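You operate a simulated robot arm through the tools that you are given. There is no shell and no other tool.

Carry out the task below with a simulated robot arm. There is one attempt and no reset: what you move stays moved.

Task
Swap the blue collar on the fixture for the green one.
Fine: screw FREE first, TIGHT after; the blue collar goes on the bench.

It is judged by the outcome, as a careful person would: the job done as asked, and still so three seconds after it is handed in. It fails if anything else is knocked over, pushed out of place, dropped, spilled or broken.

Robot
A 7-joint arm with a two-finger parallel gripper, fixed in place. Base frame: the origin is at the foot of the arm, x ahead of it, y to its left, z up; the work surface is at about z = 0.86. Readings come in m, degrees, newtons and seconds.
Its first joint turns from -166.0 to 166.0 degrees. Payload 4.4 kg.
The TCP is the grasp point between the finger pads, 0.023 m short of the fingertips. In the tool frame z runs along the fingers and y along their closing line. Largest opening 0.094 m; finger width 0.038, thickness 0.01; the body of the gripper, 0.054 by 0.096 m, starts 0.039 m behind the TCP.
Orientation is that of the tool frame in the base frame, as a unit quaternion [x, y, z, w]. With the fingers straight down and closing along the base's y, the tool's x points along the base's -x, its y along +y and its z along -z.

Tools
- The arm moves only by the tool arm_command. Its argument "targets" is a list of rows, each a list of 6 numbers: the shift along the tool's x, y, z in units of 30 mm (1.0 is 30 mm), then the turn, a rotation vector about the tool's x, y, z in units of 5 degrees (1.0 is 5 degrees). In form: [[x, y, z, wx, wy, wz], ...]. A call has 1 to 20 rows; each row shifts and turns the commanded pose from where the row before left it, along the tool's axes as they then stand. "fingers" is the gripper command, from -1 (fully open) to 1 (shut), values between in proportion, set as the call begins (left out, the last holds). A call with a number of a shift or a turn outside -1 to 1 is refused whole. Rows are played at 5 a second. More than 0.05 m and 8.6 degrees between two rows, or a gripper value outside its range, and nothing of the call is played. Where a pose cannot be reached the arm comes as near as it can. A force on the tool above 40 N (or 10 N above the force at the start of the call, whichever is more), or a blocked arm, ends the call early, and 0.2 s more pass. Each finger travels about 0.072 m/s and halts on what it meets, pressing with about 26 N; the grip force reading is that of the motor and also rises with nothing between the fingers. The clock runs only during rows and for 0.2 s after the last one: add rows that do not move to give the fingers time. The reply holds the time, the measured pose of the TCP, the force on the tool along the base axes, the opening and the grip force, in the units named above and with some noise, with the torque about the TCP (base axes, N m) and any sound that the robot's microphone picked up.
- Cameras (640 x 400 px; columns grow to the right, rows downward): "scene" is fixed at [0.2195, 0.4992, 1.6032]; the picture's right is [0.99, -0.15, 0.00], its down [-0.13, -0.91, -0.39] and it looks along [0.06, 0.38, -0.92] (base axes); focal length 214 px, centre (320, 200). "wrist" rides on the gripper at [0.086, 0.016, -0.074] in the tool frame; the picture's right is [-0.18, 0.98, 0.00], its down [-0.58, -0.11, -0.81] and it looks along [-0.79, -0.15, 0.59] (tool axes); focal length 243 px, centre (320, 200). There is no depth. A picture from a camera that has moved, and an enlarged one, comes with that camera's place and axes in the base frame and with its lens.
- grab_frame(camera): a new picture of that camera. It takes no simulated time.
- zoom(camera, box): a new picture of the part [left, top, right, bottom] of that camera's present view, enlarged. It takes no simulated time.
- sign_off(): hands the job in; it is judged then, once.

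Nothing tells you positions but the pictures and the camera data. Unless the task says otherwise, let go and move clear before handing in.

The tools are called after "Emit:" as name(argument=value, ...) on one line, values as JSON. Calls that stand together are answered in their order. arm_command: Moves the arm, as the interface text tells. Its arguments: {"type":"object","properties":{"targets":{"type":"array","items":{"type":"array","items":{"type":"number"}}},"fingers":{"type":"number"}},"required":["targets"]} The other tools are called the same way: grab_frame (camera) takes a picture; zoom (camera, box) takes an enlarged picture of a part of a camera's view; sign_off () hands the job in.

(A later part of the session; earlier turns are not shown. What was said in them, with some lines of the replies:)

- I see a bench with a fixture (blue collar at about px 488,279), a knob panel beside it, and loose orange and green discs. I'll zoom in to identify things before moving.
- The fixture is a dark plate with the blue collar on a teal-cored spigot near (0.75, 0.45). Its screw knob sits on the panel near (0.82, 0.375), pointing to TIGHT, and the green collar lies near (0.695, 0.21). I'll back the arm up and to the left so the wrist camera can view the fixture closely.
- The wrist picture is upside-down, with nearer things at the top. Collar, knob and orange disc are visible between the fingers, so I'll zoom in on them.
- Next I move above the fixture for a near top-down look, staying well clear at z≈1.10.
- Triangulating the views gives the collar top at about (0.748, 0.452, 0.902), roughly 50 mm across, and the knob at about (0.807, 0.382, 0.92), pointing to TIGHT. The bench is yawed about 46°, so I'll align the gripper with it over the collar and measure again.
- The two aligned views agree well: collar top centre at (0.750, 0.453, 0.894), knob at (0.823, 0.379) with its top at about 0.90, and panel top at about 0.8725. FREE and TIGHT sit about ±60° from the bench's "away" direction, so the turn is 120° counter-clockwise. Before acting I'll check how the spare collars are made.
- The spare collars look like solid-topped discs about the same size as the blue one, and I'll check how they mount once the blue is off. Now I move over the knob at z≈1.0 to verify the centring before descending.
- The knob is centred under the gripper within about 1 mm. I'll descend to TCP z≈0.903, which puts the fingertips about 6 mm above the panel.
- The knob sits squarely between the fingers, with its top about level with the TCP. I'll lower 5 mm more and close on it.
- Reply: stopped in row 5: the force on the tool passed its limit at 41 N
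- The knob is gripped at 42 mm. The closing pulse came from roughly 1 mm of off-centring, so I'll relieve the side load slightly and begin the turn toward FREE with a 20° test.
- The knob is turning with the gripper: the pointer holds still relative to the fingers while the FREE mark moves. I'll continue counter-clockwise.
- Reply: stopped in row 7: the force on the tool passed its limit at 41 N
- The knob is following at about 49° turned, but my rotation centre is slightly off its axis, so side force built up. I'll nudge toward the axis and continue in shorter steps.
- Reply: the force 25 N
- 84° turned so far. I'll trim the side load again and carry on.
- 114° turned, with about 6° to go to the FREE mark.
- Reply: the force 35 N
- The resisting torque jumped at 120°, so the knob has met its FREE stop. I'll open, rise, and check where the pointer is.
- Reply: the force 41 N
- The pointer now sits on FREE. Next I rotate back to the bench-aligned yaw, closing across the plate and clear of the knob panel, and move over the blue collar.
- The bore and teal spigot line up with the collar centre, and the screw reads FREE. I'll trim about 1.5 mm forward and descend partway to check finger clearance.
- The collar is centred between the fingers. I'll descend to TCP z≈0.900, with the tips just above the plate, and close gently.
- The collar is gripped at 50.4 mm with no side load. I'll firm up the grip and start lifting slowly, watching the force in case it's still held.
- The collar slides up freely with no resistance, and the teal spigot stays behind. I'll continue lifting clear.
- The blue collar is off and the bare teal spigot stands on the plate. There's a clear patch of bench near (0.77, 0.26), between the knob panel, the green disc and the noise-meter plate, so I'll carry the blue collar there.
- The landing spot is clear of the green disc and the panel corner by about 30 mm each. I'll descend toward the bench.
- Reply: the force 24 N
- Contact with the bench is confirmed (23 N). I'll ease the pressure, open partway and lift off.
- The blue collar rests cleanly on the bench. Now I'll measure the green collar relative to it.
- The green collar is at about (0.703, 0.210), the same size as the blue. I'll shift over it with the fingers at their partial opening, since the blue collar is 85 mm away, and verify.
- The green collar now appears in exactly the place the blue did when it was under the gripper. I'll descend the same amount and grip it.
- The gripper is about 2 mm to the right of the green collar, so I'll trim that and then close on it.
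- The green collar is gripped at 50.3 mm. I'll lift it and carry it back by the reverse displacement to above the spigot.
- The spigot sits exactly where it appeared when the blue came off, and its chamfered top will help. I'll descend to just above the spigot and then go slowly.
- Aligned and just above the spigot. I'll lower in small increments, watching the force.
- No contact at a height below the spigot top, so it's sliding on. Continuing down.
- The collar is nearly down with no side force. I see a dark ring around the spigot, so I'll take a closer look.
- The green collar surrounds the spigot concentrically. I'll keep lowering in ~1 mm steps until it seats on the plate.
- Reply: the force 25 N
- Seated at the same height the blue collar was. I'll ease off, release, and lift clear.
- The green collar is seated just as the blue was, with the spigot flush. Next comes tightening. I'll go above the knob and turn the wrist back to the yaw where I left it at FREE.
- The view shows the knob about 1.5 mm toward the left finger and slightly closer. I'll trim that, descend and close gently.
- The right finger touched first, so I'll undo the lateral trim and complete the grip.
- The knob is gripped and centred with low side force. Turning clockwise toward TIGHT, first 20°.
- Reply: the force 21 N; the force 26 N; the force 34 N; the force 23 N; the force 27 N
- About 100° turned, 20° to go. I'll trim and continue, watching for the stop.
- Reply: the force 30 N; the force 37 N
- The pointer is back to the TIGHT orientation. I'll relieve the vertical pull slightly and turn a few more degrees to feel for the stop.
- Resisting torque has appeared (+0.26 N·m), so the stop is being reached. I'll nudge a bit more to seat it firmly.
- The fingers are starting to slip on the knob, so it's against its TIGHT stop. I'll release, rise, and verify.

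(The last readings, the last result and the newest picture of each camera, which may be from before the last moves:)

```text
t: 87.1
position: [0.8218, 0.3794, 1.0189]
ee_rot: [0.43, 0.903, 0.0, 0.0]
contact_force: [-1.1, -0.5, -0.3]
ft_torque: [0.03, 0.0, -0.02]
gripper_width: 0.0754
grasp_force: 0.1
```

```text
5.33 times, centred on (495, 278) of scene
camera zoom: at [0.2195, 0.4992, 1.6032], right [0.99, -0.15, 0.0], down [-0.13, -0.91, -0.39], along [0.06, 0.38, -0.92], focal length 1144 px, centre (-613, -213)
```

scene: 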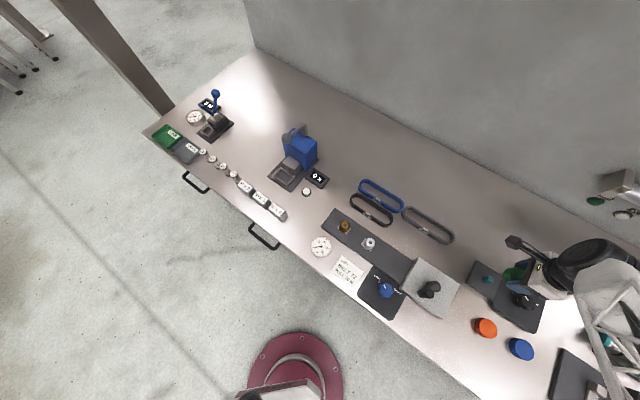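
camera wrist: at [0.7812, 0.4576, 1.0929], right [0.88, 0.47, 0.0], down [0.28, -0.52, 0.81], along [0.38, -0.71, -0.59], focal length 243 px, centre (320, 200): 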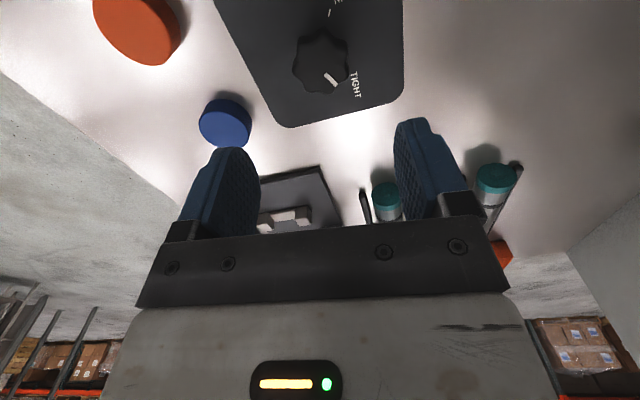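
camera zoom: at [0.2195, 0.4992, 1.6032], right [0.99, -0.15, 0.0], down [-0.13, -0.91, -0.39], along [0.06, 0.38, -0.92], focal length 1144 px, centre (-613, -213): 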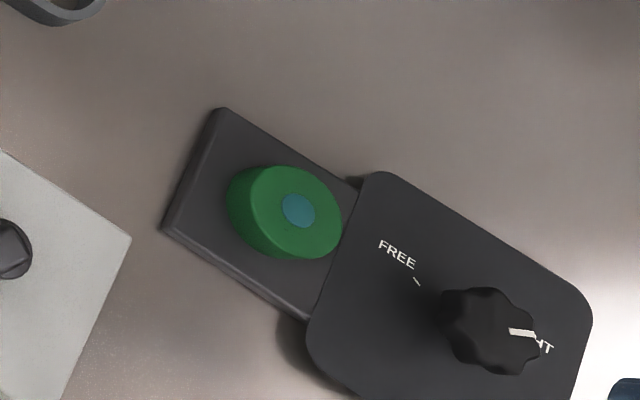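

The pointer matches its original TIGHT position and the green collar sits flush. I'll raise the arm clear and do a final overall check.

Emit:
arm_command(targets=[[0, 0, -1, 0, 0, 0], [0, 0, -1, 0, 0, 0], [0, 0, -1, 0, 0, 0], [0, 0, -1, 0, 0, 0], [0, 0, -1, 0, 0, 0], [0, 0, -1, 0, 0, 0], [0, 0, -1, 0, 0, 0], [0, 0, 0, 0, 0, 0]], fingers=-1)

Emit:
grab_frame(camera="scene")

Emit:
zoom(camera="scene", box=[440, 240, 640, 400])

Emit:
zoom(camera="scene", box=[440, 240, 560, 315])

```text
t: 88.9
position: [0.8231, 0.379, 1.2287]
ee_rot: [0.431, 0.902, -0.001, 0.0]
contact_force: [-0.3, 0.2, 0.2]
ft_torque: [0.01, 0.03, 0.0]
gripper_width: 0.0941
grasp_force: 0.1
```

```text
taken
```

scene: 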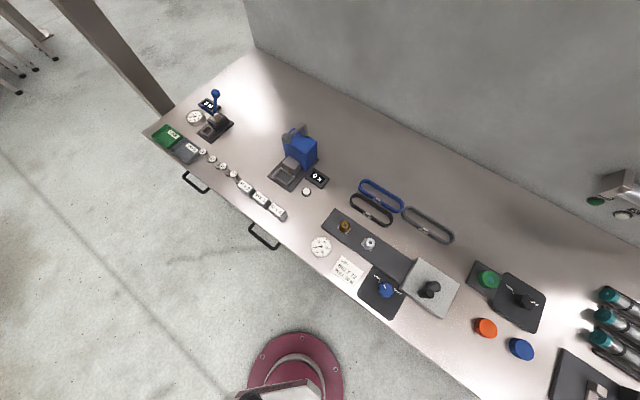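

```text
2.50 times, centred on (540, 320) of scene
camera zoom: at [0.2195, 0.4992, 1.6032], right [0.99, -0.15, 0.0], down [-0.13, -0.91, -0.39], along [0.06, 0.38, -0.92], focal length 536 px, centre (-230, -100)
```

zoom: 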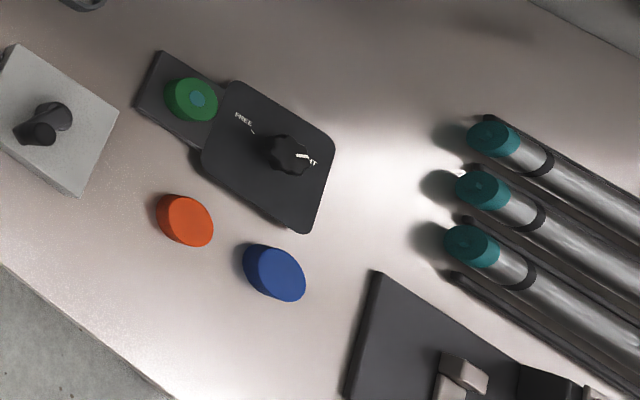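

```text
5.33 times, centred on (500, 278) of scene
camera zoom: at [0.2195, 0.4992, 1.6032], right [0.99, -0.15, 0.0], down [-0.13, -0.91, -0.39], along [0.06, 0.38, -0.92], focal length 1144 px, centre (-640, -213)
```

zoom: 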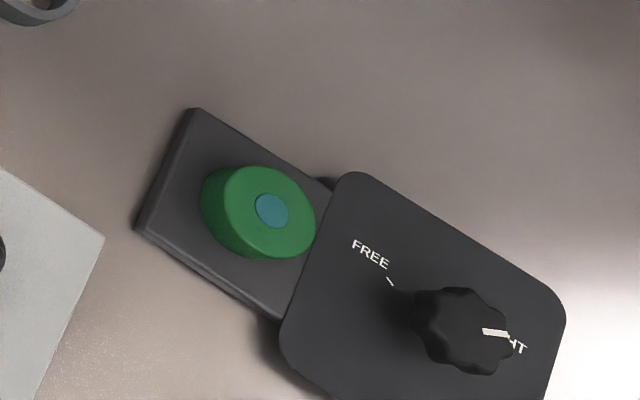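

The green collar is seated on the spigot where the blue one was, and the screw points to TIGHT as it did at the start. The blue collar rests on the bench, the orange disc and the other items look undisturbed, and the arm is clear, so I'm handing in.

Emit:
sign_off()

```text
The job is handed in.
```

The swap is done and handed in: the green collar is on the fixture and the blue one is lying on the bench.

- **Screw:** I turned it to FREE (about 120°) before lifting the blue collar off. Afterwards I turned it back until it met its TIGHT stop, and the pointer reads as it did at the start.
- **Green collar:** it sits flush on the spigot, at the same height the blue one was. I didn't tug it to test the clamp.
- **Blue collar:** it is on a clear patch of bench in front of the knob panel, near the orange disc.
- **Everything else:** the last overall picture shows nothing else moved. The gripper is open and the arm is raised clear.
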